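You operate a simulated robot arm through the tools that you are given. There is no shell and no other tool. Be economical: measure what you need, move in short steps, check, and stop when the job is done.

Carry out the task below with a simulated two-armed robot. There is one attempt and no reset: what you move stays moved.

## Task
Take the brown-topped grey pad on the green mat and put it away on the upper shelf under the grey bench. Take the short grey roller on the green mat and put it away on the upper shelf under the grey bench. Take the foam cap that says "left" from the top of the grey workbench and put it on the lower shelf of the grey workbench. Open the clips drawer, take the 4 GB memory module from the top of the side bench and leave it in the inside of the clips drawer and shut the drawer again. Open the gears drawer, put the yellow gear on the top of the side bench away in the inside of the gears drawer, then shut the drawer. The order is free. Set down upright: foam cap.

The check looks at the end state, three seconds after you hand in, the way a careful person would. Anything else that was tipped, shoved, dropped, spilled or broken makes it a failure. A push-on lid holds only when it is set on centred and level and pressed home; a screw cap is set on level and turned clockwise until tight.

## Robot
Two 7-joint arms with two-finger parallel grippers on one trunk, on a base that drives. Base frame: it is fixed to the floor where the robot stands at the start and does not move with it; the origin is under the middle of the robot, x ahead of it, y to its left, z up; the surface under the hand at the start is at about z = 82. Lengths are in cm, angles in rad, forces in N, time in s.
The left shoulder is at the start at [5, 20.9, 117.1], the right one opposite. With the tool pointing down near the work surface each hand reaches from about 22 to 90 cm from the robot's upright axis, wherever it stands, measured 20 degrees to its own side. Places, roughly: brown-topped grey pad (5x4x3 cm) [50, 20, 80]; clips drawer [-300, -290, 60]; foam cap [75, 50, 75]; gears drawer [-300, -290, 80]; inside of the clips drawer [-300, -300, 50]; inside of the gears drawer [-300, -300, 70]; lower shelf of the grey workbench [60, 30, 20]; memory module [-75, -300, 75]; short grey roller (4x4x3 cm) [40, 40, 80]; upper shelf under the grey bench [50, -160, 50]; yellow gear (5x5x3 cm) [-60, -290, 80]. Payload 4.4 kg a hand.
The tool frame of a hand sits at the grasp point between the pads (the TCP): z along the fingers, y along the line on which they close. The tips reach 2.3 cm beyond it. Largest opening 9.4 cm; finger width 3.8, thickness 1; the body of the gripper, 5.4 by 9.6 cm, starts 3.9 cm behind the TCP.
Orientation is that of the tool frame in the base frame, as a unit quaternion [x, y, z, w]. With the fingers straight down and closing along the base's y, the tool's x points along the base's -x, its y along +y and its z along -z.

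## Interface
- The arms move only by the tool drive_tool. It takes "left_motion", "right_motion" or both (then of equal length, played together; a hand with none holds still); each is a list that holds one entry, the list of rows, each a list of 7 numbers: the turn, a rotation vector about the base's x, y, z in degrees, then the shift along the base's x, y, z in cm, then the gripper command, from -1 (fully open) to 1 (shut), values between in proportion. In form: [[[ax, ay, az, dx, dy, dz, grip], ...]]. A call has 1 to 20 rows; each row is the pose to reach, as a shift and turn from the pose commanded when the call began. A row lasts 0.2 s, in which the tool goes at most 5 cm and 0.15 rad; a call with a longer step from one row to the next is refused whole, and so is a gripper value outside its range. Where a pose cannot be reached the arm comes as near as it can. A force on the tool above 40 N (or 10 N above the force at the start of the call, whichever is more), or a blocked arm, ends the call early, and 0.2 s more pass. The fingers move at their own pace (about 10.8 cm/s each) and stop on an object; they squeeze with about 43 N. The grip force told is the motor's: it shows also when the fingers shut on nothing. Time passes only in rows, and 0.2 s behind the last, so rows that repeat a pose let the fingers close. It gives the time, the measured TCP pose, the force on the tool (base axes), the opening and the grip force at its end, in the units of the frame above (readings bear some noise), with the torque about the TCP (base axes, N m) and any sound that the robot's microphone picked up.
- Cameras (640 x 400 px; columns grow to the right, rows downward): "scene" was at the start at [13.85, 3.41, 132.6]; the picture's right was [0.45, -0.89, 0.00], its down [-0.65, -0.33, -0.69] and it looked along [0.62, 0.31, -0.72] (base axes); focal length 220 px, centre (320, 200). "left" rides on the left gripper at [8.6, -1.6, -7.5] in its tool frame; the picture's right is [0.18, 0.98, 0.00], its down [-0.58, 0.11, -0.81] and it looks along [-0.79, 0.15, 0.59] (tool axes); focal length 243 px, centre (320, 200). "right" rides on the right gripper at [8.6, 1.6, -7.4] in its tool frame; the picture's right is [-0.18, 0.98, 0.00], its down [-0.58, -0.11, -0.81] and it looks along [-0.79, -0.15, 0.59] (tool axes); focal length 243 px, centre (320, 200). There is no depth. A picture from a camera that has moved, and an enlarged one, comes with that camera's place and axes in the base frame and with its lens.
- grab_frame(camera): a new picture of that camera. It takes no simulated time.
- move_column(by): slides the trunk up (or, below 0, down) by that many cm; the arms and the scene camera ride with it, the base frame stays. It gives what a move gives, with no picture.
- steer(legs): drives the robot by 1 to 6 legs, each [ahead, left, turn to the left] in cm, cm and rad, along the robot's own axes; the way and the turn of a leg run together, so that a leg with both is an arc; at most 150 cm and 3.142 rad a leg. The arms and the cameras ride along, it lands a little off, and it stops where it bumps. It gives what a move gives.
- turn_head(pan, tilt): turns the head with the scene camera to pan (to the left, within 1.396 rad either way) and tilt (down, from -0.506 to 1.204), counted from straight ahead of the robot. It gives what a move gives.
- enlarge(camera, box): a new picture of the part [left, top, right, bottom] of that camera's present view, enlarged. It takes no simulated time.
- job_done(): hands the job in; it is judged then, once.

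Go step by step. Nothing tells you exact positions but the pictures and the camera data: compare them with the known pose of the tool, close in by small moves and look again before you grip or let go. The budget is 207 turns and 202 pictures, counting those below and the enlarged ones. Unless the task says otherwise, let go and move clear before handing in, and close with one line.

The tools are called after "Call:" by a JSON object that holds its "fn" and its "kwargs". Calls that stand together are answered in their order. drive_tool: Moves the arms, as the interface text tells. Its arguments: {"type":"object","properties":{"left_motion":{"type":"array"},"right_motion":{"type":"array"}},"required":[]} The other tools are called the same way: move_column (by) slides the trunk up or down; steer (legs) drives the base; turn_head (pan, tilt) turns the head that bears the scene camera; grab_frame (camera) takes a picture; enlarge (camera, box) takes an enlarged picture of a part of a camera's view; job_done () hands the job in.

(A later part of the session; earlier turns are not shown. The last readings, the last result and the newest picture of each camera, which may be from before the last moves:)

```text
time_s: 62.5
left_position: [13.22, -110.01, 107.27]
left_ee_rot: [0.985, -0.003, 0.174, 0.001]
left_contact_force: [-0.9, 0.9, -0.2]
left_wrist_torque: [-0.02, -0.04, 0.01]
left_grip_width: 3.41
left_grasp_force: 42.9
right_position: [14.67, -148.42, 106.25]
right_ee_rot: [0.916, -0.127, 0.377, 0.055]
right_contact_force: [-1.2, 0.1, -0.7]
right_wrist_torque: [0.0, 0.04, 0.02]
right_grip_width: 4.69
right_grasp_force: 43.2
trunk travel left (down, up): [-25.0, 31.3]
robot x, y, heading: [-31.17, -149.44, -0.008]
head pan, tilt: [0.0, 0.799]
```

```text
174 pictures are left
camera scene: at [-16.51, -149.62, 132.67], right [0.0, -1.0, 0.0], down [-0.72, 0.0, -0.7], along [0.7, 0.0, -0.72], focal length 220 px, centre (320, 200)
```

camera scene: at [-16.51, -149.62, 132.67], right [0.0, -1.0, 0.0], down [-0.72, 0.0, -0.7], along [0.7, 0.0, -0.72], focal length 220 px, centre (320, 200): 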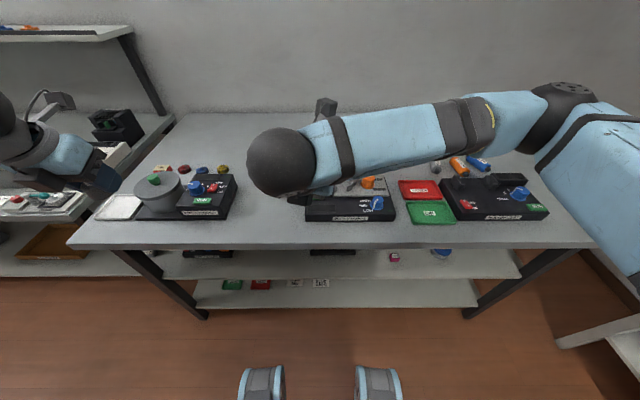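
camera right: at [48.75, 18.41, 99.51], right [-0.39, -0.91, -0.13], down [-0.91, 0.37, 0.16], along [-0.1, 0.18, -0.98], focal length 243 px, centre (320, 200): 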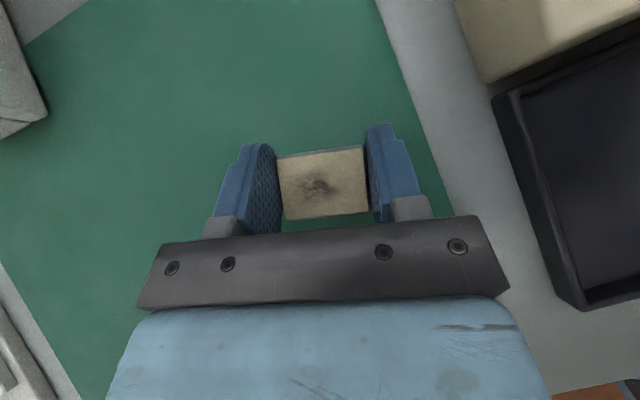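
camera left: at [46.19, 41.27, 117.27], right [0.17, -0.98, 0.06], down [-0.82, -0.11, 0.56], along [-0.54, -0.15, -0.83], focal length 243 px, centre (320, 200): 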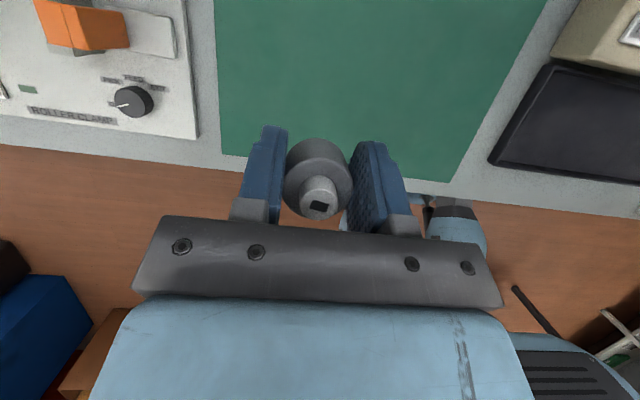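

The bench front edge is near x = 16 and the upper shelf's edge about x = 21. I back up and lower the trunk to see into the shelf.

Call:
{"fn": "steer", "kwargs": {"legs": [[-25, 0, 0]]}}

Call:
{"fn": "move_column", "kwargs": {"by": -24.9}}

Call:
{"fn": "turn_head", "kwargs": {"pan": 0.0, "tilt": 0.6}}

Call:
{"fn": "grab_frame", "kwargs": {"camera": "scene"}}

```text
time_s: 64.3
left_position: [-11.42, -110.01, 107.41]
left_ee_rot: [0.985, -0.004, 0.174, 0.001]
left_contact_force: [0.2, 0.7, 0.5]
left_wrist_torque: [-0.01, -0.01, 0.0]
left_grip_width: 3.4
left_grasp_force: 42.4
right_position: [-10.22, -148.48, 106.18]
right_ee_rot: [0.915, -0.129, 0.377, 0.056]
right_contact_force: [1.0, -0.3, -0.1]
right_wrist_torque: [-0.02, 0.03, -0.04]
right_grip_width: 4.69
right_grasp_force: 43.0
trunk travel left (down, up): [-25.0, 31.3]
robot x, y, heading: [-55.8, -149.33, -0.01]
head pan, tilt: [0.0, 0.799]
```

```text
time_s: 66.9
left_position: [-11.53, -109.96, 82.46]
left_ee_rot: [0.985, -0.005, 0.174, 0.001]
left_contact_force: [-0.3, 0.2, -0.9]
left_wrist_torque: [-0.02, 0.0, 0.05]
left_grip_width: 3.41
left_grasp_force: 43.0
right_position: [-10.19, -148.43, 81.44]
right_ee_rot: [0.916, -0.129, 0.377, 0.055]
right_contact_force: [0.3, 0.5, -0.5]
right_wrist_torque: [-0.03, -0.01, 0.01]
right_grip_width: 4.69
right_grasp_force: 43.2
trunk travel left (down, up): [-0.1, 56.2]
robot x, y, heading: [-56.25, -149.47, -0.008]
head pan, tilt: [0.0, 0.799]
```

```text
time_s: 67.6
left_position: [-11.4, -110.05, 82.52]
left_ee_rot: [0.985, -0.004, 0.174, 0.001]
left_contact_force: [-0.7, -0.6, -0.9]
left_wrist_torque: [-0.04, -0.02, 0.01]
left_grip_width: 3.41
left_grasp_force: 43.0
right_position: [-10.17, -148.43, 81.47]
right_ee_rot: [0.915, -0.13, 0.378, 0.056]
right_contact_force: [-0.2, 0.1, -0.4]
right_wrist_torque: [-0.02, 0.02, -0.02]
right_grip_width: 4.71
right_grasp_force: 43.3
trunk travel left (down, up): [-0.1, 56.2]
robot x, y, heading: [-56.3, -149.04, -0.007]
head pan, tilt: [0.0, 0.6]
```

```text
173 pictures are left
camera scene: at [-40.54, -149.53, 109.45], right [-0.01, -1.0, 0.0], down [-0.57, 0.01, -0.82], along [0.82, -0.01, -0.57], focal length 220 px, centre (320, 200)
```

scene: 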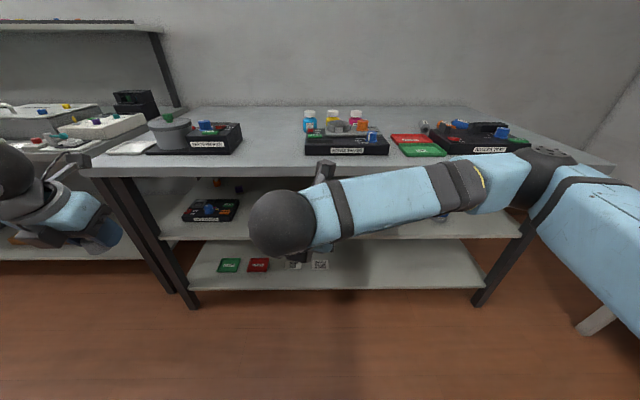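

The shelf gap is about z 47.5 to 78, so a 45° hand fits. I lower and straighten the right hand with the pad, and raise the left one with the roller, still clear of the bench.

Call:
{"fn": "drive_tool", "kwargs": {"right_motion": [[[0, 0, 2, 0, -1, -2, 1], [0, 0, 4, 0, -2, -4, 1], [0, 0, 6, 0, -3, -6, 1], [0, 0, 8, 0, -4, -8, 1], [0, 0, 10, 0, -5, -10, 1], [0, 0, 12, 0, -6, -12, 1], [0, 0, 14, 0, -7, -14, 1], [0, 0, 16, 0, -8, -16, 1], [0, 0, 16, 0, -9, -18, 1], [0, 0, 16, 0, -10, -20, 1], [0, 0, 16, 0, -11, -22, 1], [0, 0, 16, 0, -12, -24, 1]]], "left_motion": [[[0, 0, 0, -0.5, 0, 1.5, 1], [0, 0, 0, -1, 0, 3, 1], [0, 0, 0, -1.5, 0, 4.5, 1], [0, 0, 0, -2, 0, 6, 1], [0, 0, 0, -2.5, 0, 8, 1], [0, 0, 0, -3, 0, 10, 1], [0, 0, 0, -3.5, 0, 12, 1], [0, 0, 0, -4, 0, 14, 1], [0, 0, 0, -4.5, 0, 16, 1], [0, 0, 0, -5, 0, 18, 1], [0, 0, 0, -5.5, 0, 20, 1], [0, 0, 0, -6, 0, 22, 1]]]}}

Call:
{"fn": "grab_frame", "kwargs": {"camera": "scene"}}

Call:
{"fn": "grab_frame", "kwargs": {"camera": "right"}}

```text
time_s: 70.2
left_position: [-17.44, -110.02, 104.46]
left_ee_rot: [0.985, -0.004, 0.173, 0.001]
left_contact_force: [0.6, 0.1, -0.3]
left_wrist_torque: [0.0, -0.02, -0.01]
left_grip_width: 3.42
left_grasp_force: 42.8
right_position: [-10.34, -160.34, 57.28]
right_ee_rot: [0.924, -0.001, 0.382, 0.002]
right_contact_force: [-0.3, -0.8, -0.2]
right_wrist_torque: [0.0, 0.01, 0.03]
right_grip_width: 4.69
right_grasp_force: 43.3
trunk travel left (down, up): [-0.1, 56.2]
robot x, y, heading: [-56.42, -149.12, -0.007]
head pan, tilt: [0.0, 0.6]
```

```text
172 pictures are left
camera scene: at [-40.54, -149.52, 109.45], right [-0.01, -1.0, 0.0], down [-0.56, 0.01, -0.83], along [0.83, -0.01, -0.56], focal length 220 px, centre (320, 200)
```

scene: 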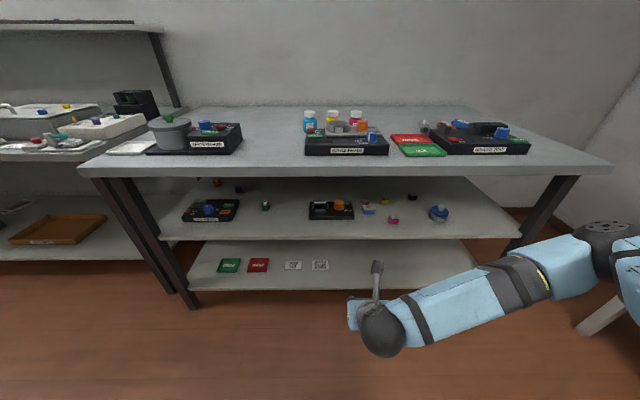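

```text
171 pictures are left
camera right: at [-9.39, -161.95, 68.75], right [-0.13, -0.98, -0.13], down [-0.98, 0.11, 0.16], along [-0.15, 0.15, -0.98], focal length 243 px, centre (320, 200)
```

right: 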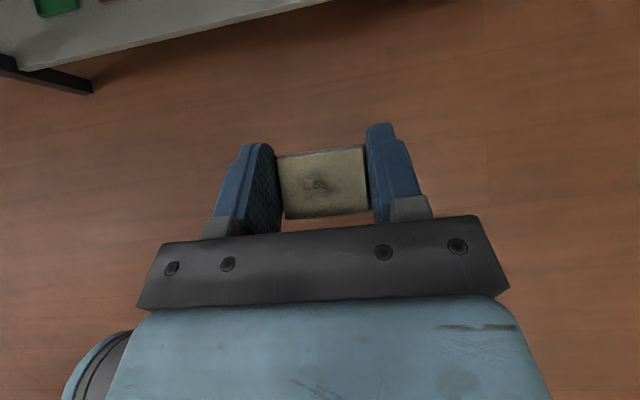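

Clear view: free strip on the upper shelf at x 24–35. I'll put the pad near (29.5, -171) and the roller near (29, -125). I drive forward 30 cm.

Call:
{"fn": "steer", "kwargs": {"legs": [[30, 0, 0]]}}

Call:
{"fn": "grab_frame", "kwargs": {"camera": "scene"}}

Call:
{"fn": "grab_frame", "kwargs": {"camera": "right"}}

```text
time_s: 72.2
left_position: [9.25, -109.52, 104.5]
left_ee_rot: [0.984, -0.004, 0.176, 0.003]
left_contact_force: [0.4, -0.4, 0.0]
left_wrist_torque: [-0.02, 0.01, 0.04]
left_grip_width: 3.41
left_grasp_force: 43.0
right_position: [16.74, -160.32, 57.83]
right_ee_rot: [0.923, 0.0, 0.385, 0.004]
right_contact_force: [0.1, -0.4, -0.2]
right_wrist_torque: [0.01, 0.03, 0.03]
right_grip_width: 4.69
right_grasp_force: 42.8
trunk travel left (down, up): [-0.1, 56.2]
robot x, y, heading: [-29.04, -149.01, -0.013]
head pan, tilt: [0.0, 0.6]
stopped in leg 1: the robot was blocked; the commanded pose is now the measured one
```

```text
170 pictures are left
camera scene: at [-13.92, -149.2, 109.55], right [-0.01, -1.0, 0.0], down [-0.56, 0.0, -0.83], along [0.83, -0.01, -0.56], focal length 220 px, centre (320, 200)
```

scene: 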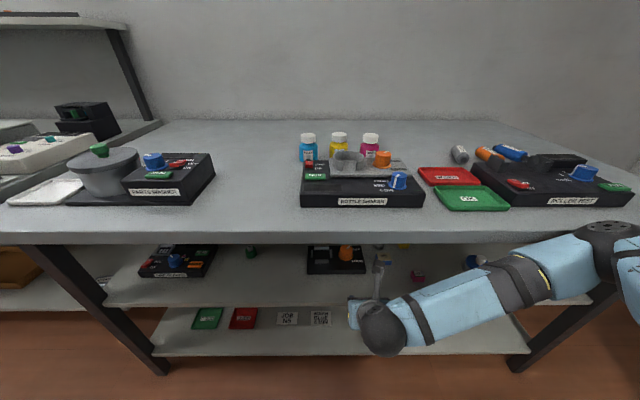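

```text
169 pictures are left
camera right: at [17.52, -161.92, 69.19], right [-0.13, -0.98, -0.12], down [-0.98, 0.12, 0.16], along [-0.14, 0.14, -0.98], focal length 243 px, centre (320, 200)
```

right: 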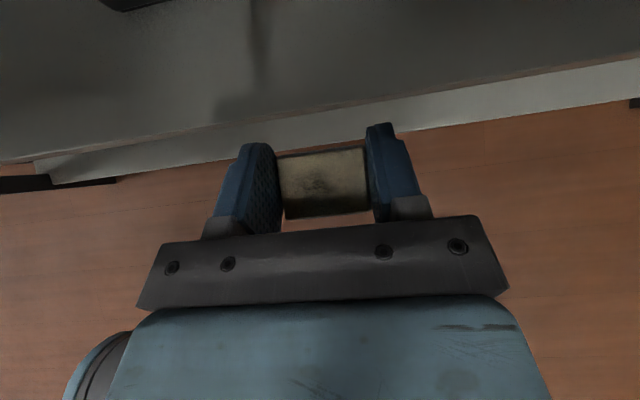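

The right elbow, sticking out forward because the arm is folded, likely touched the bench edge. I back up 22 cm and reach with a straighter arm instead.

Call:
{"fn": "steer", "kwargs": {"legs": [[-24, 0, 0]]}}

Call:
{"fn": "drive_tool", "kwargs": {"right_motion": [[[0, 0, 0, 2, -1, 0, 1], [0, 0, 0, 4, -2, 0, 1], [0, 0, 0, 6, -3, 0, 1], [0, 0, 0, 8, -4, 0, 1], [0, 0, 0, 10, -5, 0, 1], [0, 0, 0, 12, -6, 0, 1], [0, 0, 0, 14, -7, 0, 1], [0, 0, 0, 16, -8, 0, 1], [0, 0, 0, 18, -9, 0, 1], [0, 0, 0, 20, -10, 0, 1]]]}}

Call:
{"fn": "grab_frame", "kwargs": {"camera": "scene"}}

Call:
{"fn": "grab_frame", "kwargs": {"camera": "right"}}

```text
time_s: 73.9
left_position: [-14.12, -109.88, 104.36]
left_ee_rot: [0.985, -0.005, 0.174, 0.001]
left_contact_force: [-0.2, 0.1, -0.9]
left_wrist_torque: [0.0, -0.03, 0.01]
left_grip_width: 3.41
left_grasp_force: 42.9
right_position: [-7.17, -160.54, 57.28]
right_ee_rot: [0.925, -0.002, 0.38, 0.004]
right_contact_force: [-0.8, 0.1, -0.8]
right_wrist_torque: [0.0, 0.0, -0.02]
right_grip_width: 4.71
right_grasp_force: 43.1
trunk travel left (down, up): [-0.1, 56.2]
robot x, y, heading: [-53.2, -149.15, -0.011]
head pan, tilt: [0.0, 0.6]
```

```text
time_s: 76.1
left_position: [-14.08, -109.84, 104.41]
left_ee_rot: [0.985, -0.005, 0.173, 0.001]
left_contact_force: [0.2, 0.4, 0.4]
left_wrist_torque: [-0.01, 0.01, -0.04]
left_grip_width: 3.4
left_grasp_force: 42.8
right_position: [12.81, -170.57, 57.36]
right_ee_rot: [0.925, -0.003, 0.38, 0.004]
right_contact_force: [-0.4, 0.1, 0.1]
right_wrist_torque: [0.01, -0.05, 0.01]
right_grip_width: 4.67
right_grasp_force: 43.0
trunk travel left (down, up): [-0.1, 56.2]
robot x, y, heading: [-52.78, -149.32, -0.007]
head pan, tilt: [0.0, 0.6]
```

```text
168 pictures are left
camera scene: at [-37.33, -149.45, 109.45], right [-0.01, -1.0, 0.0], down [-0.57, 0.01, -0.82], along [0.82, -0.01, -0.57], focal length 220 px, centre (320, 200)
```

scene: 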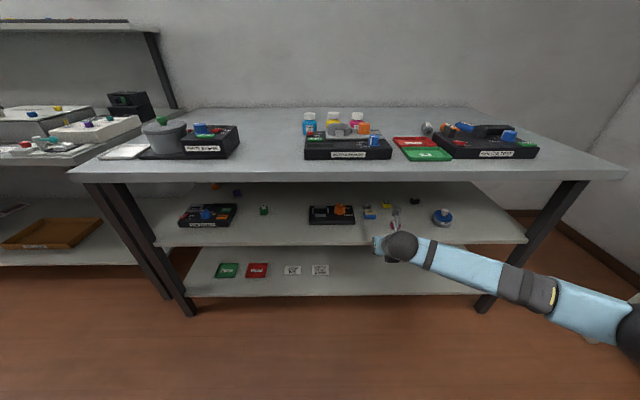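

```text
167 pictures are left
camera right: at [13.77, -172.04, 68.77], right [-0.14, -0.98, -0.12], down [-0.98, 0.12, 0.16], along [-0.15, 0.15, -0.98], focal length 243 px, centre (320, 200)
```

right: 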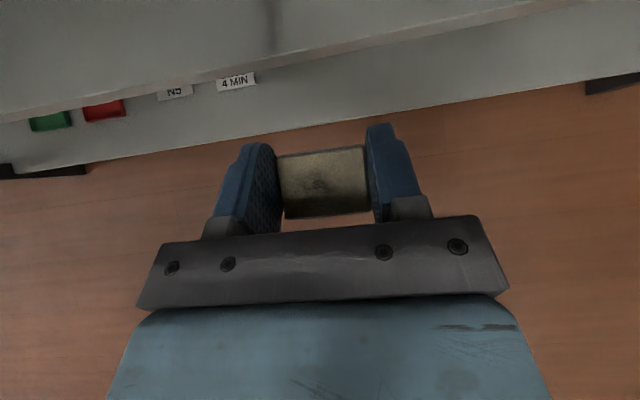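

The arm is stretched well now. I reach in to x = 29.5 above the shelf.

Call:
{"fn": "drive_tool", "kwargs": {"right_motion": [[[0, 0, 0, 2, 0, 0, 1], [0, 0, 0, 4, 0, 0, 1], [0, 0, 0, 6, 0, 0, 1], [0, 0, 0, 8, 0, 0, 1], [0, 0, 0, 10, 0, -0.5, 1], [0, 0, 0, 12, 0, -1, 1], [0, 0, 0, 14, 0, -1.5, 1], [0, 0, 0, 16, 0, -2, 1], [0, 0, 0, 16.7, 0, -3, 1]]]}}

Call:
{"fn": "grab_frame", "kwargs": {"camera": "scene"}}

Call:
{"fn": "grab_frame", "kwargs": {"camera": "right"}}

```text
time_s: 78.1
left_position: [-14.03, -109.89, 104.33]
left_ee_rot: [0.985, -0.005, 0.173, 0.0]
left_contact_force: [-0.1, 0.5, 0.1]
left_wrist_torque: [0.0, 0.02, -0.01]
left_grip_width: 3.44
left_grasp_force: 43.2
right_position: [29.49, -170.61, 54.26]
right_ee_rot: [0.925, -0.004, 0.38, 0.004]
right_contact_force: [0.2, -0.6, -1.6]
right_wrist_torque: [0.01, 0.0, 0.01]
right_grip_width: 4.7
right_grasp_force: 43.0
trunk travel left (down, up): [-0.1, 56.2]
robot x, y, heading: [-52.91, -148.95, -0.013]
head pan, tilt: [0.0, 0.6]
```

```text
166 pictures are left
camera scene: at [-37.34, -149.45, 109.45], right [-0.01, -1.0, 0.0], down [-0.57, 0.01, -0.82], along [0.82, -0.01, -0.57], focal length 220 px, centre (320, 200)
```

scene: 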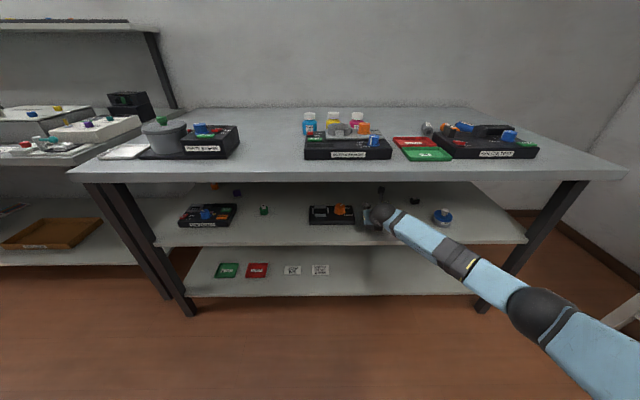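

```text
165 pictures are left
camera right: at [30.46, -172.06, 65.74], right [-0.14, -0.98, -0.12], down [-0.98, 0.12, 0.16], along [-0.15, 0.14, -0.98], focal length 243 px, centre (320, 200)
```

right: 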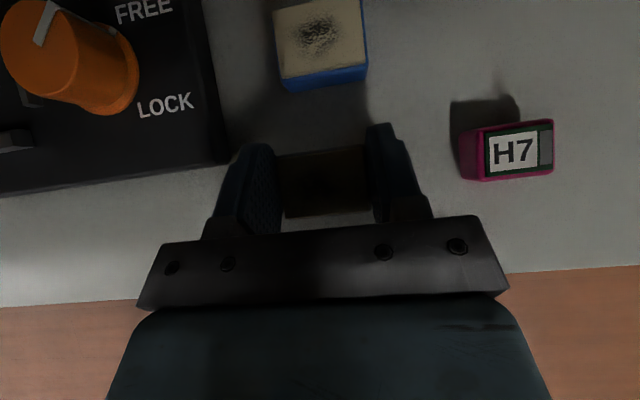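

Good view: neighbours are the LOCK device (edge y ≈ -163.5) and the pink H7 block (y ≈ -179). I centre between them, a little nearer the front, and lower.

Call:
{"fn": "drive_tool", "kwargs": {"right_motion": [[[0, 0, 0, -0.7, -0.4, 0, 1], [0, 0, 0, -1.3, -0.7, -0.8, 1], [0, 0, 0, -1.3, -0.7, -1.8, 1], [0, 0, 0, -1.3, -0.7, -2.6, 1], [0, 0, 0, -1.3, -0.7, -3.0, 1], [0, 0, 0, -1.3, -0.7, -3.3, 1], [0, 0, 0, -1.3, -0.7, -3.5, 1]]]}}

```text
time_s: 79.2
left_position: [-14.13, -109.84, 104.42]
left_ee_rot: [0.985, -0.005, 0.174, 0.002]
left_contact_force: [-0.8, 0.2, -0.1]
left_wrist_torque: [-0.03, -0.01, -0.02]
left_grip_width: 3.42
left_grasp_force: 43.6
right_position: [28.64, -171.08, 52.92]
right_ee_rot: [0.921, -0.003, 0.389, 0.001]
right_contact_force: [5.5, 0.3, 18.2]
right_wrist_torque: [-0.04, 0.01, 0.02]
right_grip_width: 4.67
right_grasp_force: 42.7
trunk travel left (down, up): [-0.1, 56.2]
robot x, y, heading: [-52.72, -149.28, -0.014]
head pan, tilt: [0.0, 0.6]
stopped in row 5 (right hand): the force on the tool passed its limit at 67 N (the readings are from after the stop); the commanded pose is now the measured one
```

Contact came at TCP height 52.9, so the shelf may lie near z = 50. I check the view before letting go.

Call:
{"fn": "grab_frame", "kwargs": {"camera": "right"}}

Call:
{"fn": "enlarge", "kwargs": {"camera": "scene", "box": [300, 160, 480, 280]}}

```text
164 pictures are left
camera right: at [29.4, -172.69, 64.4], right [-0.14, -0.98, -0.13], down [-0.98, 0.12, 0.15], along [-0.13, 0.15, -0.98], focal length 243 px, centre (320, 200)
```

right: 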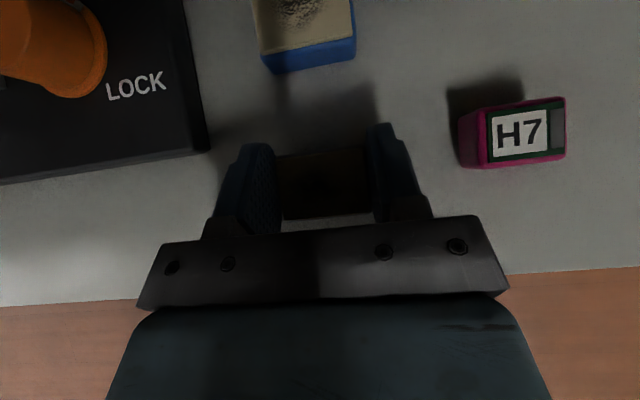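

```text
3.33 times, centred on (390, 220) of scene
camera zoom: at [-37.53, -149.42, 109.49], right [-0.01, -1.0, 0.0], down [-0.56, 0.01, -0.83], along [0.83, -0.01, -0.56], focal length 735 px, centre (87, 133)
```

zoom: 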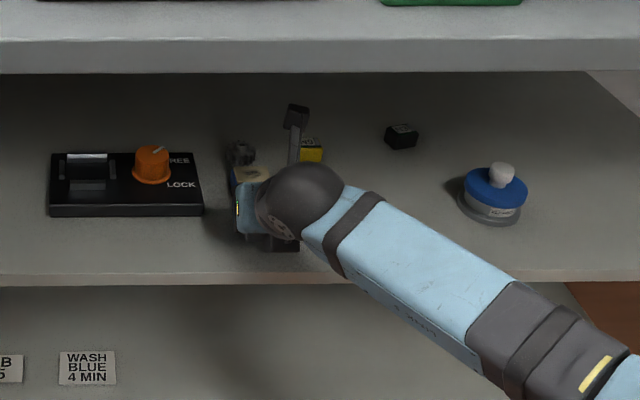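

The force passes through the tool point with no torque, so the pad itself rests on the shelf at z ≈ 50. I ease off, open a little, and look.

Call:
{"fn": "drive_tool", "kwargs": {"right_motion": [[[0, 0, 0, 0, 0, 0.1, 1], [0, 0, 0, 0, 0, 0.1, 0], [0, 0, 0, 0, 0, 0.1, -0.2], [0, 0, 0, 0, 0, 0.1, -0.35], [0, 0, 0, 0, 0, 0.1, -0.4]]]}}

Call:
{"fn": "grab_frame", "kwargs": {"camera": "right"}}

```text
time_s: 80.4
left_position: [-14.25, -109.97, 104.69]
left_ee_rot: [0.984, -0.007, 0.176, 0.002]
left_contact_force: [0.1, -0.4, -0.7]
left_wrist_torque: [0.01, -0.01, -0.02]
left_grip_width: 3.41
left_grasp_force: 43.0
right_position: [28.53, -171.47, 52.93]
right_ee_rot: [0.921, -0.006, 0.389, 0.004]
right_contact_force: [11.3, -20.4, 29.8]
right_wrist_torque: [0.3, -0.43, -0.65]
right_grip_width: 5.64
right_grasp_force: 0.1
trunk travel left (down, up): [-0.1, 56.2]
robot x, y, heading: [-53.03, -148.87, -0.011]
head pan, tilt: [0.0, 0.6]
```

```text
162 pictures are left
camera right: at [29.34, -173.08, 64.39], right [-0.14, -0.98, -0.13], down [-0.98, 0.12, 0.15], along [-0.13, 0.15, -0.98], focal length 243 px, centre (320, 200)
```

right: 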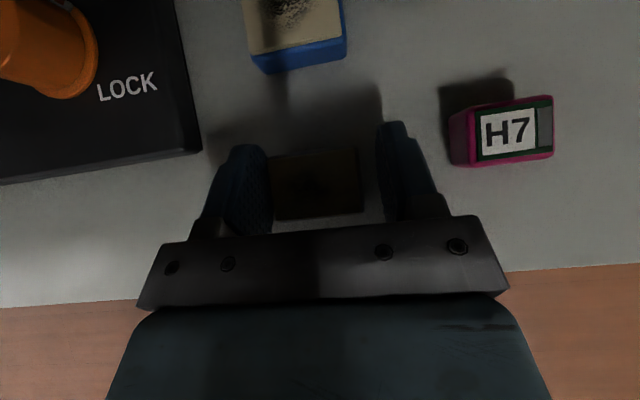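

The pad is on the shelf, but a fingertip still presses. I rise half a centimetre, open further, and back out along the finger direction.

Call:
{"fn": "drive_tool", "kwargs": {"right_motion": [[[0, 0, 0, 0, 0, 0.3, -0.4], [0, 0, 0, 0, 0, 0.6, -0.4], [0, 0, 0, 0, 0.2, 0.9, -0.5], [0, 0, 0, 0, 0.2, 0.9, -0.55]]]}}

Call:
{"fn": "grab_frame", "kwargs": {"camera": "right"}}

```text
time_s: 81.4
left_position: [-13.98, -109.96, 104.48]
left_ee_rot: [0.985, -0.005, 0.172, 0.001]
left_contact_force: [-0.9, -0.5, 0.0]
left_wrist_torque: [-0.03, 0.0, 0.0]
left_grip_width: 3.42
left_grasp_force: 43.2
right_position: [28.39, -170.79, 53.34]
right_ee_rot: [0.923, -0.003, 0.385, 0.002]
right_contact_force: [0.4, -0.2, -0.1]
right_wrist_torque: [0.02, 0.0, 0.01]
right_grip_width: 7.27
right_grasp_force: 0.0
trunk travel left (down, up): [-0.1, 56.2]
robot x, y, heading: [-52.47, -149.16, -0.012]
head pan, tilt: [0.0, 0.6]
```

```text
161 pictures are left
camera right: at [29.28, -172.46, 64.75], right [-0.14, -0.98, -0.13], down [-0.98, 0.12, 0.16], along [-0.14, 0.15, -0.98], focal length 243 px, centre (320, 200)
```

right: 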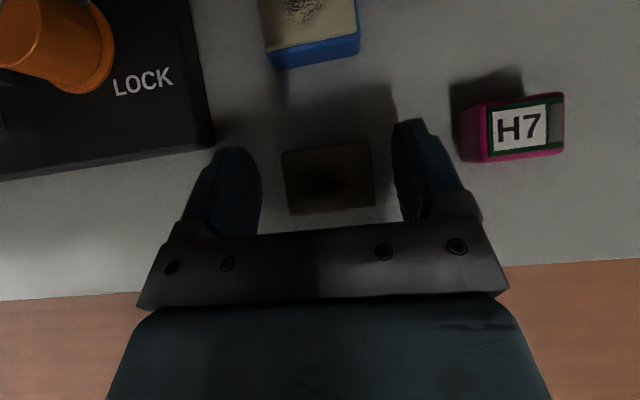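

The pad is set down cleanly. I withdraw the right hand, and lower the left hand with the roller in front of the bench, tilting it a further 20°.

Call:
{"fn": "drive_tool", "kwargs": {"right_motion": [[[0, 0, 0, 0, 0, 1, -0.55], [0, 0, 0, -2, 0, 2, -0.55], [0, 0, 0, -5, 0, 3, -0.55], [0, 0, 0, -8, 0, 4, -0.55], [0, 0, 0, -11, 0, 4, -0.55], [0, 0, 0, -14, 0, 4, -0.55], [0, 0, 0, -17, 0, 4, -0.55], [0, 0, 0, -20, 0, 4, -0.55], [0, 0, 0, -23, 0, 4, -0.55], [0, 0, 0, -26, 0, 4, -0.55], [0, 0, 0, -29, 0, 4, -0.55], [0, 0, 0, -32, 0, 4, -0.55]]]}}

Call:
{"fn": "drive_tool", "kwargs": {"left_motion": [[[0, 0, 0, 0, -1, -3, 1], [0, -2, 0, 0, -2, -6, 1], [0, -4, 0, 0, -3, -9, 1], [0, -6, 0, 0, -4, -12, 1], [0, -8, 0, 0, -5, -15, 1], [0, -10, 0, 0, -6, -18, 1], [0, -12, 0, 0, -7, -21, 1], [0, -14, 0, 0, -8, -24, 1], [0, -16, 0, 0, -9, -27, 1], [0, -18, 0, 0, -10, -30, 1], [0, -20, 0, 0, -11, -33, 1], [0, -20, 0, 0, -12, -36, 1], [0, -20, 0, 0, -13, -39, 1], [0, -20, 0, 0, -14, -42, 1], [0, -20, 0, 0, -15, -45, 1]]]}}

Call:
{"fn": "grab_frame", "kwargs": {"camera": "scene"}}

Call:
{"fn": "grab_frame", "kwargs": {"camera": "left"}}

```text
time_s: 84.0
left_position: [-14.2, -109.94, 104.46]
left_ee_rot: [0.985, -0.005, 0.173, 0.001]
left_contact_force: [-0.2, -0.4, -0.8]
left_wrist_torque: [0.02, 0.0, -0.02]
left_grip_width: 3.42
left_grasp_force: 42.8
right_position: [-3.57, -170.93, 57.66]
right_ee_rot: [0.924, -0.005, 0.382, 0.005]
right_contact_force: [0.0, -0.4, 0.2]
right_wrist_torque: [0.0, -0.01, -0.02]
right_grip_width: 7.26
right_grasp_force: 0.2
trunk travel left (down, up): [-0.1, 56.2]
robot x, y, heading: [-52.84, -148.78, -0.015]
head pan, tilt: [0.0, 0.6]
```

```text
time_s: 87.2
left_position: [-13.32, -123.05, 61.86]
left_ee_rot: [0.94, -0.006, 0.341, 0.0]
left_contact_force: [0.1, -0.6, -0.9]
left_wrist_torque: [-0.05, -0.02, -0.03]
left_grip_width: 3.39
left_grasp_force: 42.4
left hand out of reach, approached as far as the arm can: row 5, 6, 7, 8, 9, 10, 11, 12, 13, 14, 15
right_position: [-3.52, -170.94, 57.51]
right_ee_rot: [0.924, -0.004, 0.382, 0.004]
right_contact_force: [-0.8, 0.5, -0.6]
right_wrist_torque: [-0.01, -0.02, -0.02]
right_grip_width: 7.27
right_grasp_force: 0.1
trunk travel left (down, up): [-0.1, 56.2]
robot x, y, heading: [-52.86, -148.85, -0.013]
head pan, tilt: [0.0, 0.6]
```

```text
160 pictures are left
camera scene: at [-37.35, -149.49, 109.45], right [-0.01, -1.0, 0.0], down [-0.57, 0.01, -0.82], along [0.82, -0.01, -0.57], focal length 220 px, centre (320, 200)
```

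scene: 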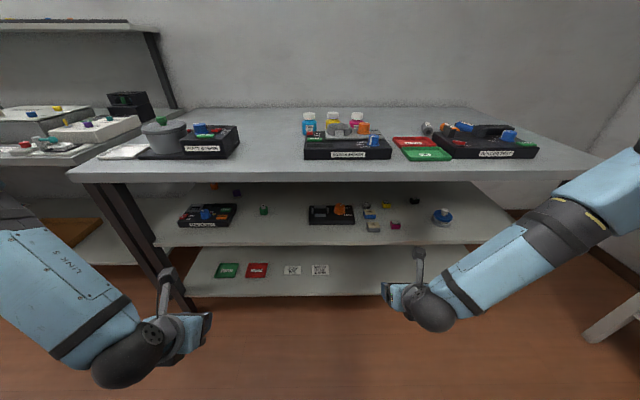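

```text
159 pictures are left
camera left: at [-11.53, -121.54, 73.16], right [0.13, -0.98, 0.12], down [-0.96, -0.1, 0.25], along [-0.23, -0.14, -0.96], focal length 243 px, centre (320, 200)
```

left: 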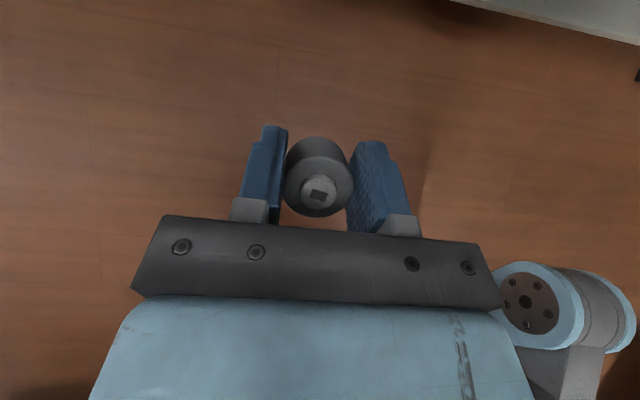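

The roller is still held. I reach forward with the left hand toward the shelf front.

Call:
{"fn": "drive_tool", "kwargs": {"left_motion": [[[0, 0, 0, 2, 0, 0, 1], [0, 0, 0, 4, 0, 0, 1], [0, 0, 0, 6, 0, 0, 1], [0, 0, 0, 8, 0, 0, 1], [0, 0, 0, 10, 0, 0, 1], [0, 0, 0, 12, 0, 0, 1], [0, 0, 0, 14, 0, 0, 1], [0, 0, 0, 16, 0, 0, 1], [0, 0, 0, 18, 0, 0, 1], [0, 0, 0, 20, 0, 0, 1], [0, 0, 0, 22, 0, 0, 1]]]}}

Call:
{"fn": "grab_frame", "kwargs": {"camera": "left"}}

Call:
{"fn": "grab_frame", "kwargs": {"camera": "scene"}}

```text
time_s: 89.6
left_position: [8.42, -122.61, 62.48]
left_ee_rot: [0.94, -0.006, 0.341, 0.0]
left_contact_force: [-1.1, -0.2, 0.1]
left_wrist_torque: [0.04, 0.0, -0.01]
left_grip_width: 3.41
left_grasp_force: 42.6
left hand out of reach, approached as far as the arm can: row 10, 11
right_position: [-3.5, -170.71, 57.65]
right_ee_rot: [0.924, -0.005, 0.382, 0.005]
right_contact_force: [0.8, -0.3, -0.2]
right_wrist_torque: [-0.02, -0.01, -0.01]
right_grip_width: 7.3
right_grasp_force: 0.2
trunk travel left (down, up): [-0.1, 56.2]
robot x, y, heading: [-52.83, -148.97, -0.012]
head pan, tilt: [0.0, 0.6]
```

```text
158 pictures are left
camera left: at [10.21, -121.13, 73.68], right [0.13, -0.98, 0.12], down [-0.96, -0.1, 0.25], along [-0.23, -0.14, -0.96], focal length 243 px, centre (320, 200)
```

left: 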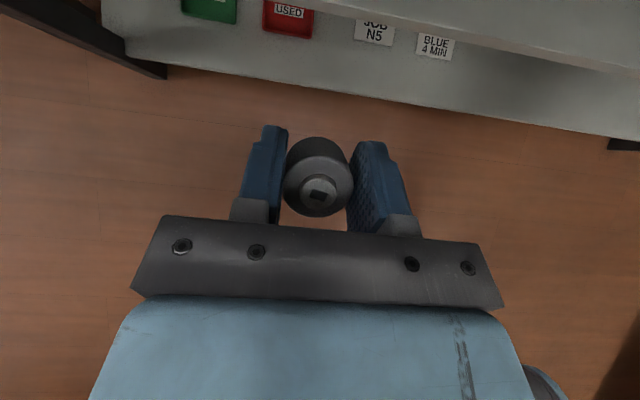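

```text
157 pictures are left
camera scene: at [-37.36, -149.47, 109.45], right [-0.01, -1.0, 0.0], down [-0.56, 0.01, -0.83], along [0.82, -0.01, -0.56], focal length 220 px, centre (320, 200)
```

scene: 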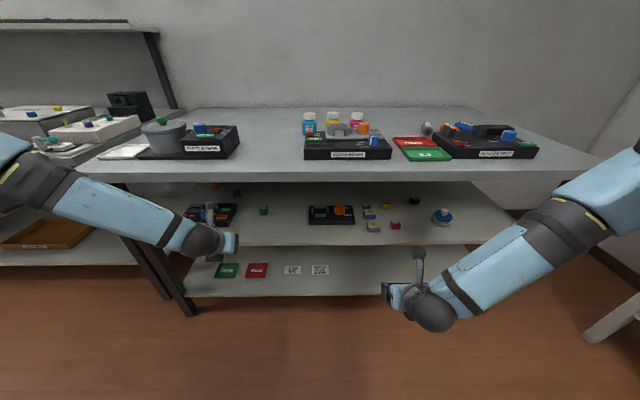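

The left arm hits a joint limit, probably its hand roll. The roller is round, so I yaw the hand to the left by 25° and continue forward.

Call:
{"fn": "drive_tool", "kwargs": {"left_motion": [[[0, 0, 6, 0, 0, 0, 1], [0, 0, 12, 0, 0, 0, 1], [0, 0, 18, 0, 0, 0, 1], [0, 0, 25, 0, 0, 0, 1], [0, 0, 25, 2, 0, 0, 1], [0, 0, 25, 4, 0, 0, 1], [0, 0, 25, 6, 0, 0, 1]]]}}

Call:
{"fn": "grab_frame", "kwargs": {"camera": "scene"}}

```text
time_s: 91.2
left_position: [12.04, -119.58, 65.95]
left_ee_rot: [0.918, 0.199, 0.334, -0.074]
left_contact_force: [-0.1, -0.6, -0.1]
left_wrist_torque: [-0.01, 0.01, 0.01]
left_grip_width: 3.38
left_grasp_force: 43.5
left hand out of reach, approached as far as the arm can: row 1, 2, 3, 4, 5, 6, 7
right_position: [-3.51, -170.8, 57.58]
right_ee_rot: [0.924, -0.004, 0.382, 0.004]
right_contact_force: [-0.2, -0.5, -0.3]
right_wrist_torque: [-0.02, 0.01, -0.02]
right_grip_width: 7.28
right_grasp_force: 0.1
trunk travel left (down, up): [-0.1, 56.2]
robot x, y, heading: [-52.67, -149.14, -0.012]
head pan, tilt: [0.0, 0.6]
```

```text
156 pictures are left
camera scene: at [-37.36, -149.47, 109.45], right [-0.01, -1.0, 0.0], down [-0.56, 0.01, -0.83], along [0.82, -0.01, -0.56], focal length 220 px, centre (320, 200)
```

scene: 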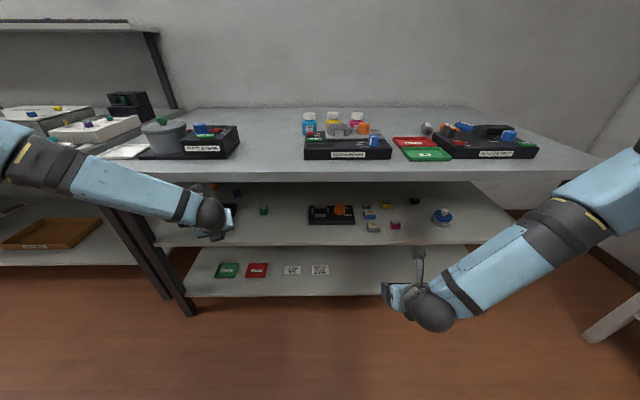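

That made it worse; I try the opposite yaw instead.

Call:
{"fn": "drive_tool", "kwargs": {"left_motion": [[[0, 0, -6, -1, 0, 0, 1], [0, 0, -12, -2, 0, 0, 1], [0, 0, -18, -3, 0, 0, 1], [0, 0, -25, -4, 0, 0, 1], [0, 0, -31, -4, -1, -1, 1], [0, 0, -37, -4, -2, -2, 1], [0, 0, -43, -4, -3, -3, 1], [0, 0, -50, -2, -3, -3, 1], [0, 0, -50, 0, -3, -3, 1], [0, 0, -50, 2, -3, -3, 1]]]}}

Call:
{"fn": "grab_frame", "kwargs": {"camera": "scene"}}

```text
time_s: 93.4
left_position: [13.93, -122.59, 62.74]
left_ee_rot: [0.916, -0.209, 0.334, 0.075]
left_contact_force: [-0.1, 0.0, -0.3]
left_wrist_torque: [0.01, 0.02, 0.01]
left_grip_width: 3.41
left_grasp_force: 42.5
right_position: [-3.54, -170.92, 57.64]
right_ee_rot: [0.924, -0.004, 0.381, 0.004]
right_contact_force: [0.5, 0.0, -0.5]
right_wrist_torque: [-0.03, -0.01, 0.0]
right_grip_width: 7.25
right_grasp_force: 0.0
trunk travel left (down, up): [-0.1, 56.2]
robot x, y, heading: [-52.89, -149.09, -0.01]
head pan, tilt: [0.0, 0.6]
```

```text
155 pictures are left
camera scene: at [-37.35, -149.47, 109.45], right [-0.01, -1.0, 0.0], down [-0.57, 0.01, -0.82], along [0.82, -0.01, -0.57], focal length 220 px, centre (320, 200)
```

scene: 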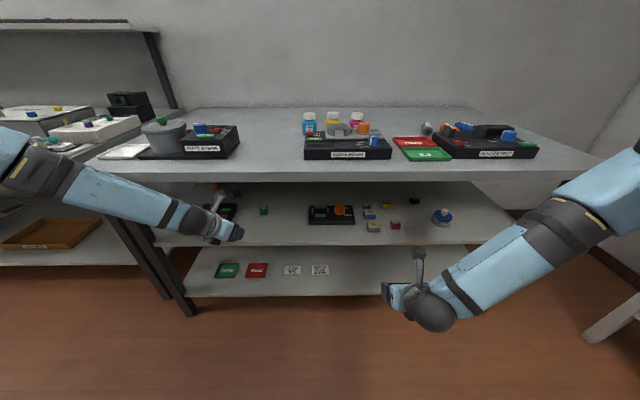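

The negative yaw works. I lower to z ≈ 56.5 in front of the shelf, then slide in.

Call:
{"fn": "drive_tool", "kwargs": {"left_motion": [[[0, 0, 0, 0, -0.5, -2, 1], [0, 0, 0, 0, -1, -4, 1], [0, 0, 0, 0, -1.5, -6, 1], [0, 0, 0, 2, -2, -6, 1], [0, 0, 0, 4, -2.5, -6, 1], [0, 0, 0, 6, -3, -6, 1]]]}}

Call:
{"fn": "grab_frame", "kwargs": {"camera": "left"}}

Call:
{"fn": "grab_frame", "kwargs": {"camera": "scene"}}

```text
time_s: 94.8
left_position: [15.4, -121.66, 62.9]
left_ee_rot: [0.917, -0.208, 0.333, 0.074]
left_contact_force: [1.0, -0.6, -0.1]
left_wrist_torque: [0.01, -0.01, 0.01]
left_grip_width: 3.43
left_grasp_force: 43.3
left hand out of reach, approached as far as the arm can: row 1, 2, 3, 4, 5, 6
right_position: [-3.53, -170.9, 57.59]
right_ee_rot: [0.924, -0.004, 0.381, 0.004]
right_contact_force: [0.3, 0.2, 0.4]
right_wrist_torque: [0.0, -0.01, -0.02]
right_grip_width: 7.31
right_grasp_force: 0.2
trunk travel left (down, up): [-0.1, 56.2]
robot x, y, heading: [-53.25, -149.04, -0.01]
head pan, tilt: [0.0, 0.6]
```

```text
154 pictures are left
camera left: at [17.63, -121.06, 74.15], right [-0.3, -0.95, 0.11], down [-0.92, 0.32, 0.24], along [-0.27, -0.03, -0.96], focal length 243 px, centre (320, 200)
```

left: 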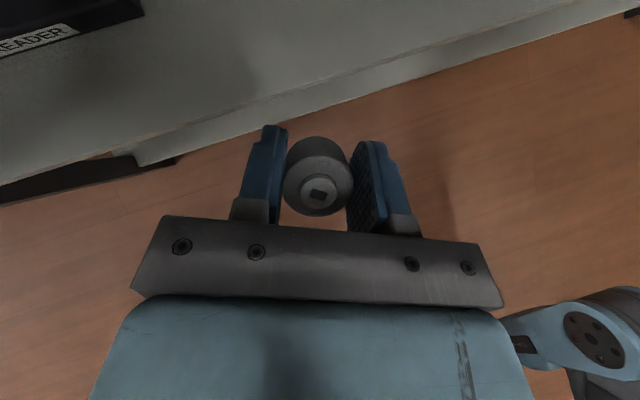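

```text
153 pictures are left
camera scene: at [-37.36, -149.47, 109.45], right [-0.01, -1.0, 0.0], down [-0.56, 0.01, -0.83], along [0.82, -0.01, -0.56], focal length 220 px, centre (320, 200)
```

scene: 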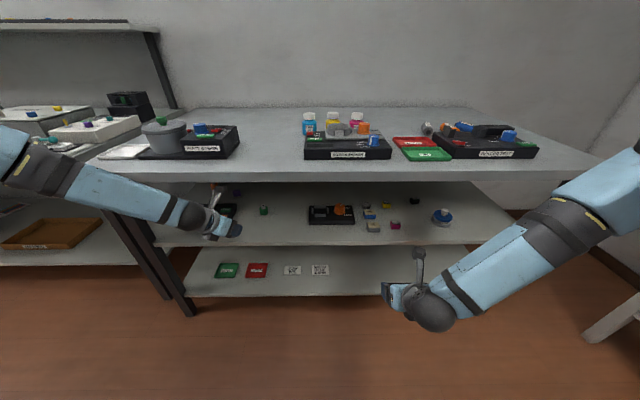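

The left arm can't get lower in this configuration. I'll hand the roller over: back out, raise, set it on the free bench-top spot, and take it with the right hand, which has a working path to the shelf.

Call:
{"fn": "drive_tool", "kwargs": {"left_motion": [[[0, 0, 0, -3, 0, 0, 1], [0, 0, 0, -7, 0, 0, 1], [0, 0, 0, -11, 0, 0, 1], [0, 0, 0, -15, 0, 0, 1], [0, 0, 0, -19, 0, 0, 1], [0, 0, 0, -23, 0, 1, 1], [0.6, 2.5, 3.1, -24, 1, 4, 1], [1.1, 5, 6.2, -24, 2, 7, 1], [1.7, 7.5, 9.3, -24, 3, 10, 1], [2.2, 10, 12.4, -24, 4, 13, 1], [2.7, 12.5, 15.5, -24, 5, 16, 1], [3.3, 15, 18.6, -24, 6, 19, 1], [3.8, 17.5, 21.7, -24, 7, 22, 1], [4.36, 19.67, 24.7, -24, 8, 25, 1]]], "right_motion": [[[0, 0, 0, -1, 0, 0, -0.5], [0, 0, 0, -2, 0, 0, -0.5], [0, 0, 0, -3, 0, 0, -0.5], [0, 0, 0, -4, 0, 0, -0.5], [0, 0, 0, -5, 0, 1, -0.5], [0, 0, 0, -6, 1, 4, -0.5], [0, 0, 0, -7, 2, 7, -0.5], [0, 0, 0, -7, 4, 10, -0.5], [0, 0, 0, -7, 6, 13, -0.5], [0, 0, 0, -7, 8, 16, -0.5], [0, 0, 0, -7, 10, 19, -0.5], [0, 0, 0, -7, 11, 21, -0.5], [0, 0, 0, -7, 12, 23, -0.5], [0, 0, 0, -7, 12, 24, -0.5]]]}}

Call:
{"fn": "move_column", "kwargs": {"by": 25}}

Call:
{"fn": "grab_frame", "kwargs": {"camera": "scene"}}

Call:
{"fn": "grab_frame", "kwargs": {"camera": "left"}}

```text
time_s: 97.8
left_position: [-8.55, -113.39, 87.55]
left_ee_rot: [0.985, -0.005, 0.174, 0.002]
left_contact_force: [-0.4, -0.6, -0.3]
left_wrist_torque: [-0.02, 0.0, 0.03]
left_grip_width: 3.41
left_grasp_force: 43.1
right_position: [-10.6, -158.99, 81.33]
right_ee_rot: [0.923, -0.004, 0.384, 0.003]
right_contact_force: [0.2, -0.4, 0.1]
right_wrist_torque: [0.04, 0.02, 0.0]
right_grip_width: 7.03
right_grasp_force: 0.0
right hand out of reach, approached as far as the arm can: row 1, 2, 3, 4, 5
trunk travel left (down, up): [-0.1, 56.2]
robot x, y, heading: [-53.09, -149.28, -0.012]
head pan, tilt: [0.0, 0.6]
```

```text
time_s: 100.4
left_position: [-8.6, -113.5, 112.68]
left_ee_rot: [0.985, -0.005, 0.174, 0.001]
left_contact_force: [0.7, -1.3, -0.5]
left_wrist_torque: [-0.03, 0.02, -0.02]
left_grip_width: 3.41
left_grasp_force: 43.0
right_position: [-10.58, -158.98, 106.27]
right_ee_rot: [0.923, -0.003, 0.385, 0.002]
right_contact_force: [-0.5, 0.0, 0.5]
right_wrist_torque: [0.0, -0.01, 0.0]
right_grip_width: 7.04
right_grasp_force: 0.1
trunk travel left (down, up): [-25.1, 31.2]
robot x, y, heading: [-52.83, -148.9, -0.011]
head pan, tilt: [0.0, 0.6]
```

```text
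152 pictures are left
camera scene: at [-37.35, -149.47, 134.45], right [-0.01, -1.0, 0.0], down [-0.57, 0.01, -0.82], along [0.82, -0.01, -0.57], focal length 220 px, centre (320, 200)
```

scene: 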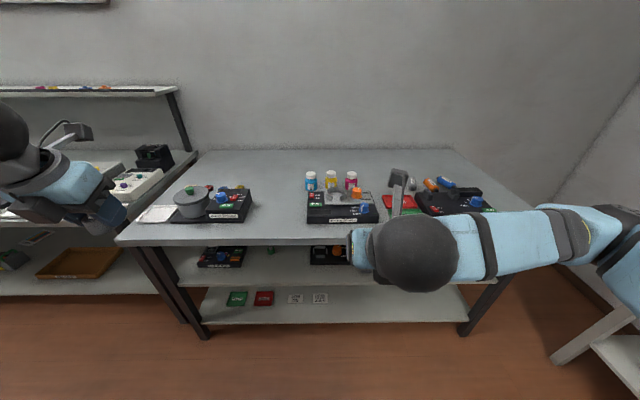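

```text
151 pictures are left
camera left: at [-3.07, -112.0, 122.47], right [0.16, -0.98, 0.06], down [-0.82, -0.1, 0.56], along [-0.54, -0.14, -0.83], focal length 243 px, centre (320, 200)
```

left: 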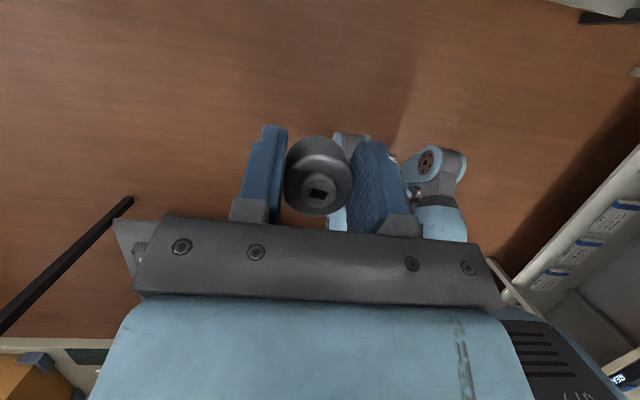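

The bench-top gap between the pot device and the bottle shaker is centred near (25, -134.5). I drive forward 28 cm to work there.

Call:
{"fn": "steer", "kwargs": {"legs": [[28, 0, 0]]}}

Call:
{"fn": "turn_head", "kwargs": {"pan": 0.15, "tilt": 0.95}}

Call:
{"fn": "drive_tool", "kwargs": {"left_motion": [[[0, 0, 0, 0, -3, -1, 1], [0, 0, 0, 0, -6, -2, 1], [0, 0, 0, 0.5, -9, -3, 1], [0, 0, 0, 1, -12, -4, 1], [0, 0, 0, 2, -15, -6, 1], [0, 0, 0, 3, -18, -8, 1], [0, 0, 0, 4, -20, -11, 1], [0, 0, 0, 5, -21, -14, 1]]], "right_motion": [[[0, 0, 0, 0, -2, 0, -0.5], [0, 0, 0, 0, -4, 0, -0.5], [0, 0, 0, 0, -6, 0, -0.5], [0, 0, 0, 0, -8, 0, -0.5], [0, 0, 0, 0, -10, 0, -0.5], [0, 0, 0, 0, -12, 0, -0.5], [0, 0, 0, 0, -14, 0, -0.5], [0, 0, 0, 0, -16, 0, -0.5]]]}}

Call:
{"fn": "grab_frame", "kwargs": {"camera": "scene"}}

Call:
{"fn": "grab_frame", "kwargs": {"camera": "left"}}

```text
time_s: 102.3
left_position: [18.92, -113.85, 112.67]
left_ee_rot: [0.985, -0.006, 0.172, 0.002]
left_contact_force: [0.2, -0.7, -0.5]
left_wrist_torque: [-0.01, -0.01, 0.01]
left_grip_width: 3.41
left_grasp_force: 42.3
right_position: [17.11, -159.2, 106.35]
right_ee_rot: [0.923, -0.004, 0.385, 0.002]
right_contact_force: [-0.3, 0.4, 0.0]
right_wrist_torque: [0.02, 0.02, 0.02]
right_grip_width: 7.05
right_grasp_force: 0.1
trunk travel left (down, up): [-25.1, 31.2]
robot x, y, heading: [-25.49, -149.45, -0.012]
head pan, tilt: [0.0, 0.6]
```

```text
time_s: 103.2
left_position: [18.84, -113.72, 112.65]
left_ee_rot: [0.985, -0.005, 0.174, 0.001]
left_contact_force: [-0.2, -0.3, 0.2]
left_wrist_torque: [-0.01, 0.0, 0.02]
left_grip_width: 3.39
left_grasp_force: 42.9
right_position: [16.95, -159.31, 106.45]
right_ee_rot: [0.923, -0.004, 0.385, 0.002]
right_contact_force: [0.3, -0.1, -0.8]
right_wrist_torque: [0.02, 0.02, 0.03]
right_grip_width: 7.06
right_grasp_force: 0.0
trunk travel left (down, up): [-25.1, 31.2]
robot x, y, heading: [-25.5, -149.41, -0.016]
head pan, tilt: [0.15, 0.949]
```

```text
time_s: 105.0
left_position: [24.03, -134.93, 98.69]
left_ee_rot: [0.985, -0.005, 0.173, 0.001]
left_contact_force: [-0.6, -0.7, 0.2]
left_wrist_torque: [0.01, -0.03, 0.01]
left_grip_width: 3.41
left_grasp_force: 42.8
right_position: [20.21, -174.93, 106.36]
right_ee_rot: [0.923, -0.003, 0.385, 0.002]
right_contact_force: [-0.5, -0.2, -0.8]
right_wrist_torque: [-0.03, -0.02, 0.0]
right_grip_width: 7.06
right_grasp_force: 0.1
right hand out of reach, approached as far as the arm can: row 4, 5, 6, 7, 8
trunk travel left (down, up): [-25.1, 31.2]
robot x, y, heading: [-25.31, -149.57, -0.011]
head pan, tilt: [0.15, 0.949]
```

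```text
150 pictures are left
camera scene: at [-11.4, -148.67, 131.62], right [0.14, -0.99, 0.0], down [-0.81, -0.11, -0.58], along [0.58, 0.08, -0.81], focal length 220 px, centre (320, 200)
```

scene: 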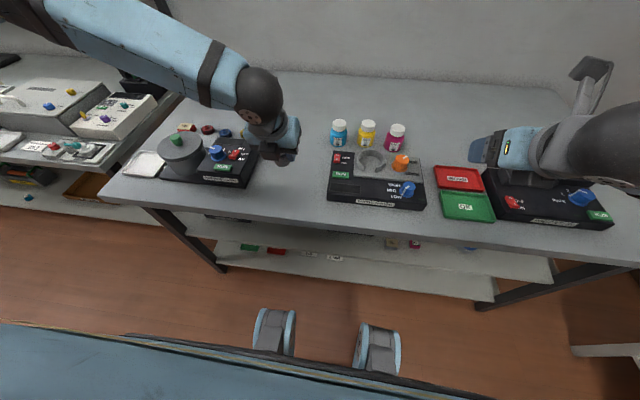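

```text
149 pictures are left
camera left: at [29.54, -133.41, 108.58], right [0.16, -0.98, 0.06], down [-0.82, -0.1, 0.56], along [-0.54, -0.14, -0.83], focal length 243 px, centre (320, 200)
```

left: 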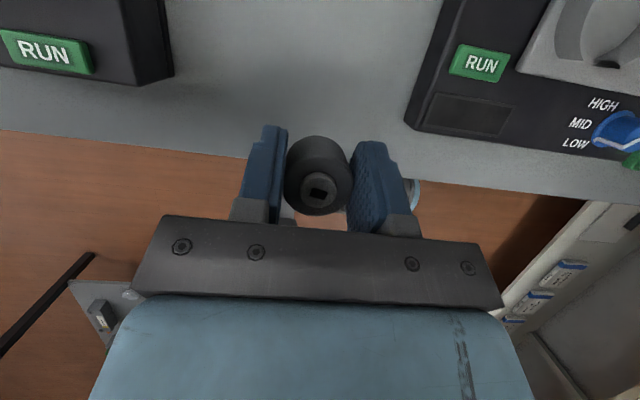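

The gap runs y -121.5 to -145.6. I set the roller down at about (27, -133.5).

Call:
{"fn": "drive_tool", "kwargs": {"left_motion": [[[0, 0, 0, 2, 0.7, -3, 1], [0, 0, 0, 3.5, 1.4, -6, 1], [0, 0, 0, 3.5, 1.4, -9, 1], [0, 0, 0, 3.5, 1.4, -11.5, 1], [0, 0, 0, 3.5, 1.4, -12.5, 1], [0, 0, 0, 3.5, 1.4, -12.9, 1], [0, 0, 0, 3.5, 1.4, -13.2, 1], [0, 0, 0, 3.5, 1.4, -13.4, 1]]]}}

Call:
{"fn": "grab_frame", "kwargs": {"camera": "left"}}

```text
time_s: 106.8
left_position: [26.71, -129.48, 89.43]
left_ee_rot: [0.985, -0.006, 0.174, 0.001]
left_contact_force: [0.2, -0.4, -1.0]
left_wrist_torque: [0.02, 0.0, -0.04]
left_grip_width: 3.4
left_grasp_force: 42.9
left hand out of reach, approached as far as the arm can: row 2, 3, 4, 5, 6, 7, 8
right_position: [20.08, -174.87, 106.51]
right_ee_rot: [0.923, -0.003, 0.385, 0.002]
right_contact_force: [-0.2, -0.2, 0.5]
right_wrist_torque: [0.03, 0.01, -0.03]
right_grip_width: 7.03
right_grasp_force: 0.2
trunk travel left (down, up): [-25.1, 31.2]
robot x, y, heading: [-25.49, -149.23, -0.007]
head pan, tilt: [0.15, 0.949]
```

```text
148 pictures are left
camera left: at [32.12, -127.92, 99.34], right [0.16, -0.98, 0.06], down [-0.82, -0.1, 0.56], along [-0.54, -0.14, -0.83], focal length 243 px, centre (320, 200)
```

left: 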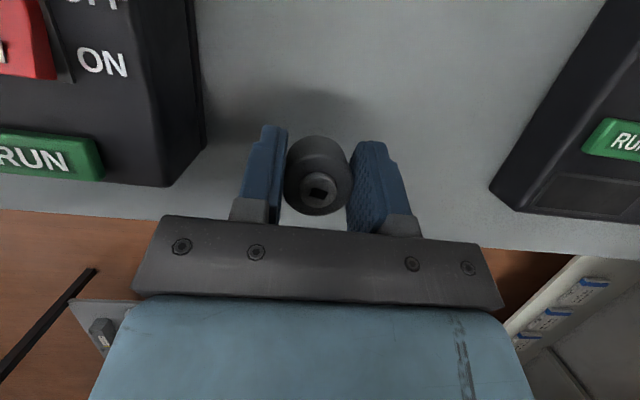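

The left arm is limited reaching inward. I lift it, shift the robot 14 cm to the right so the spot lies on the left arm's own side, and try again.

Call:
{"fn": "drive_tool", "kwargs": {"left_motion": [[[0, 0, 0, -1, 0, 3, 1], [0, 0, 0, -2, 0, 6, 1], [0, 0, 0, -2, 0, 9, 1], [0, 0, 0, -2, 1, 12, 1]]]}}

Call:
{"fn": "steer", "kwargs": {"legs": [[0, -17, 0]]}}

Call:
{"fn": "grab_frame", "kwargs": {"camera": "left"}}

```text
time_s: 107.8
left_position: [24.57, -128.51, 101.47]
left_ee_rot: [0.985, -0.006, 0.173, 0.001]
left_contact_force: [-0.2, -0.9, 0.0]
left_wrist_torque: [-0.02, 0.03, -0.01]
left_grip_width: 3.4
left_grasp_force: 43.5
right_position: [19.91, -174.92, 106.54]
right_ee_rot: [0.923, -0.004, 0.386, 0.003]
right_contact_force: [-0.1, -0.2, -0.2]
right_wrist_torque: [-0.04, 0.0, -0.02]
right_grip_width: 7.04
right_grasp_force: 0.1
trunk travel left (down, up): [-25.1, 31.2]
robot x, y, heading: [-25.18, -149.44, -0.007]
head pan, tilt: [0.15, 0.949]
```

```text
time_s: 109.9
left_position: [24.62, -145.21, 101.47]
left_ee_rot: [0.985, -0.005, 0.173, 0.001]
left_contact_force: [0.1, -0.2, -0.8]
left_wrist_torque: [-0.02, 0.02, 0.02]
left_grip_width: 3.39
left_grasp_force: 42.9
right_position: [19.88, -191.53, 106.42]
right_ee_rot: [0.923, -0.003, 0.386, 0.002]
right_contact_force: [-0.5, -0.1, -0.3]
right_wrist_torque: [0.01, 0.02, -0.01]
right_grip_width: 7.05
right_grasp_force: 0.1
trunk travel left (down, up): [-25.1, 31.2]
robot x, y, heading: [-25.15, -166.14, -0.011]
head pan, tilt: [0.15, 0.949]
```

```text
147 pictures are left
camera left: at [30.09, -143.55, 111.41], right [0.16, -0.98, 0.06], down [-0.82, -0.1, 0.56], along [-0.54, -0.14, -0.83], focal length 243 px, centre (320, 200)
```

left: 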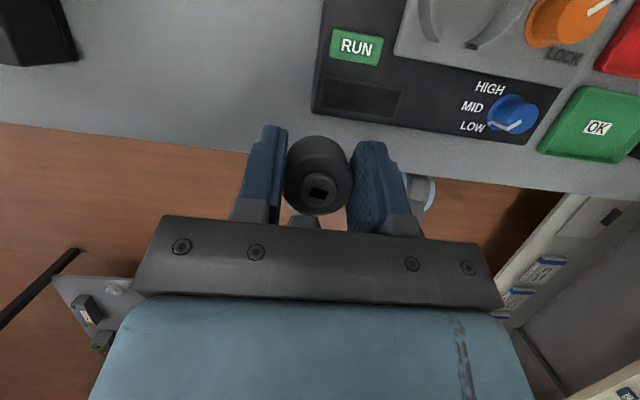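

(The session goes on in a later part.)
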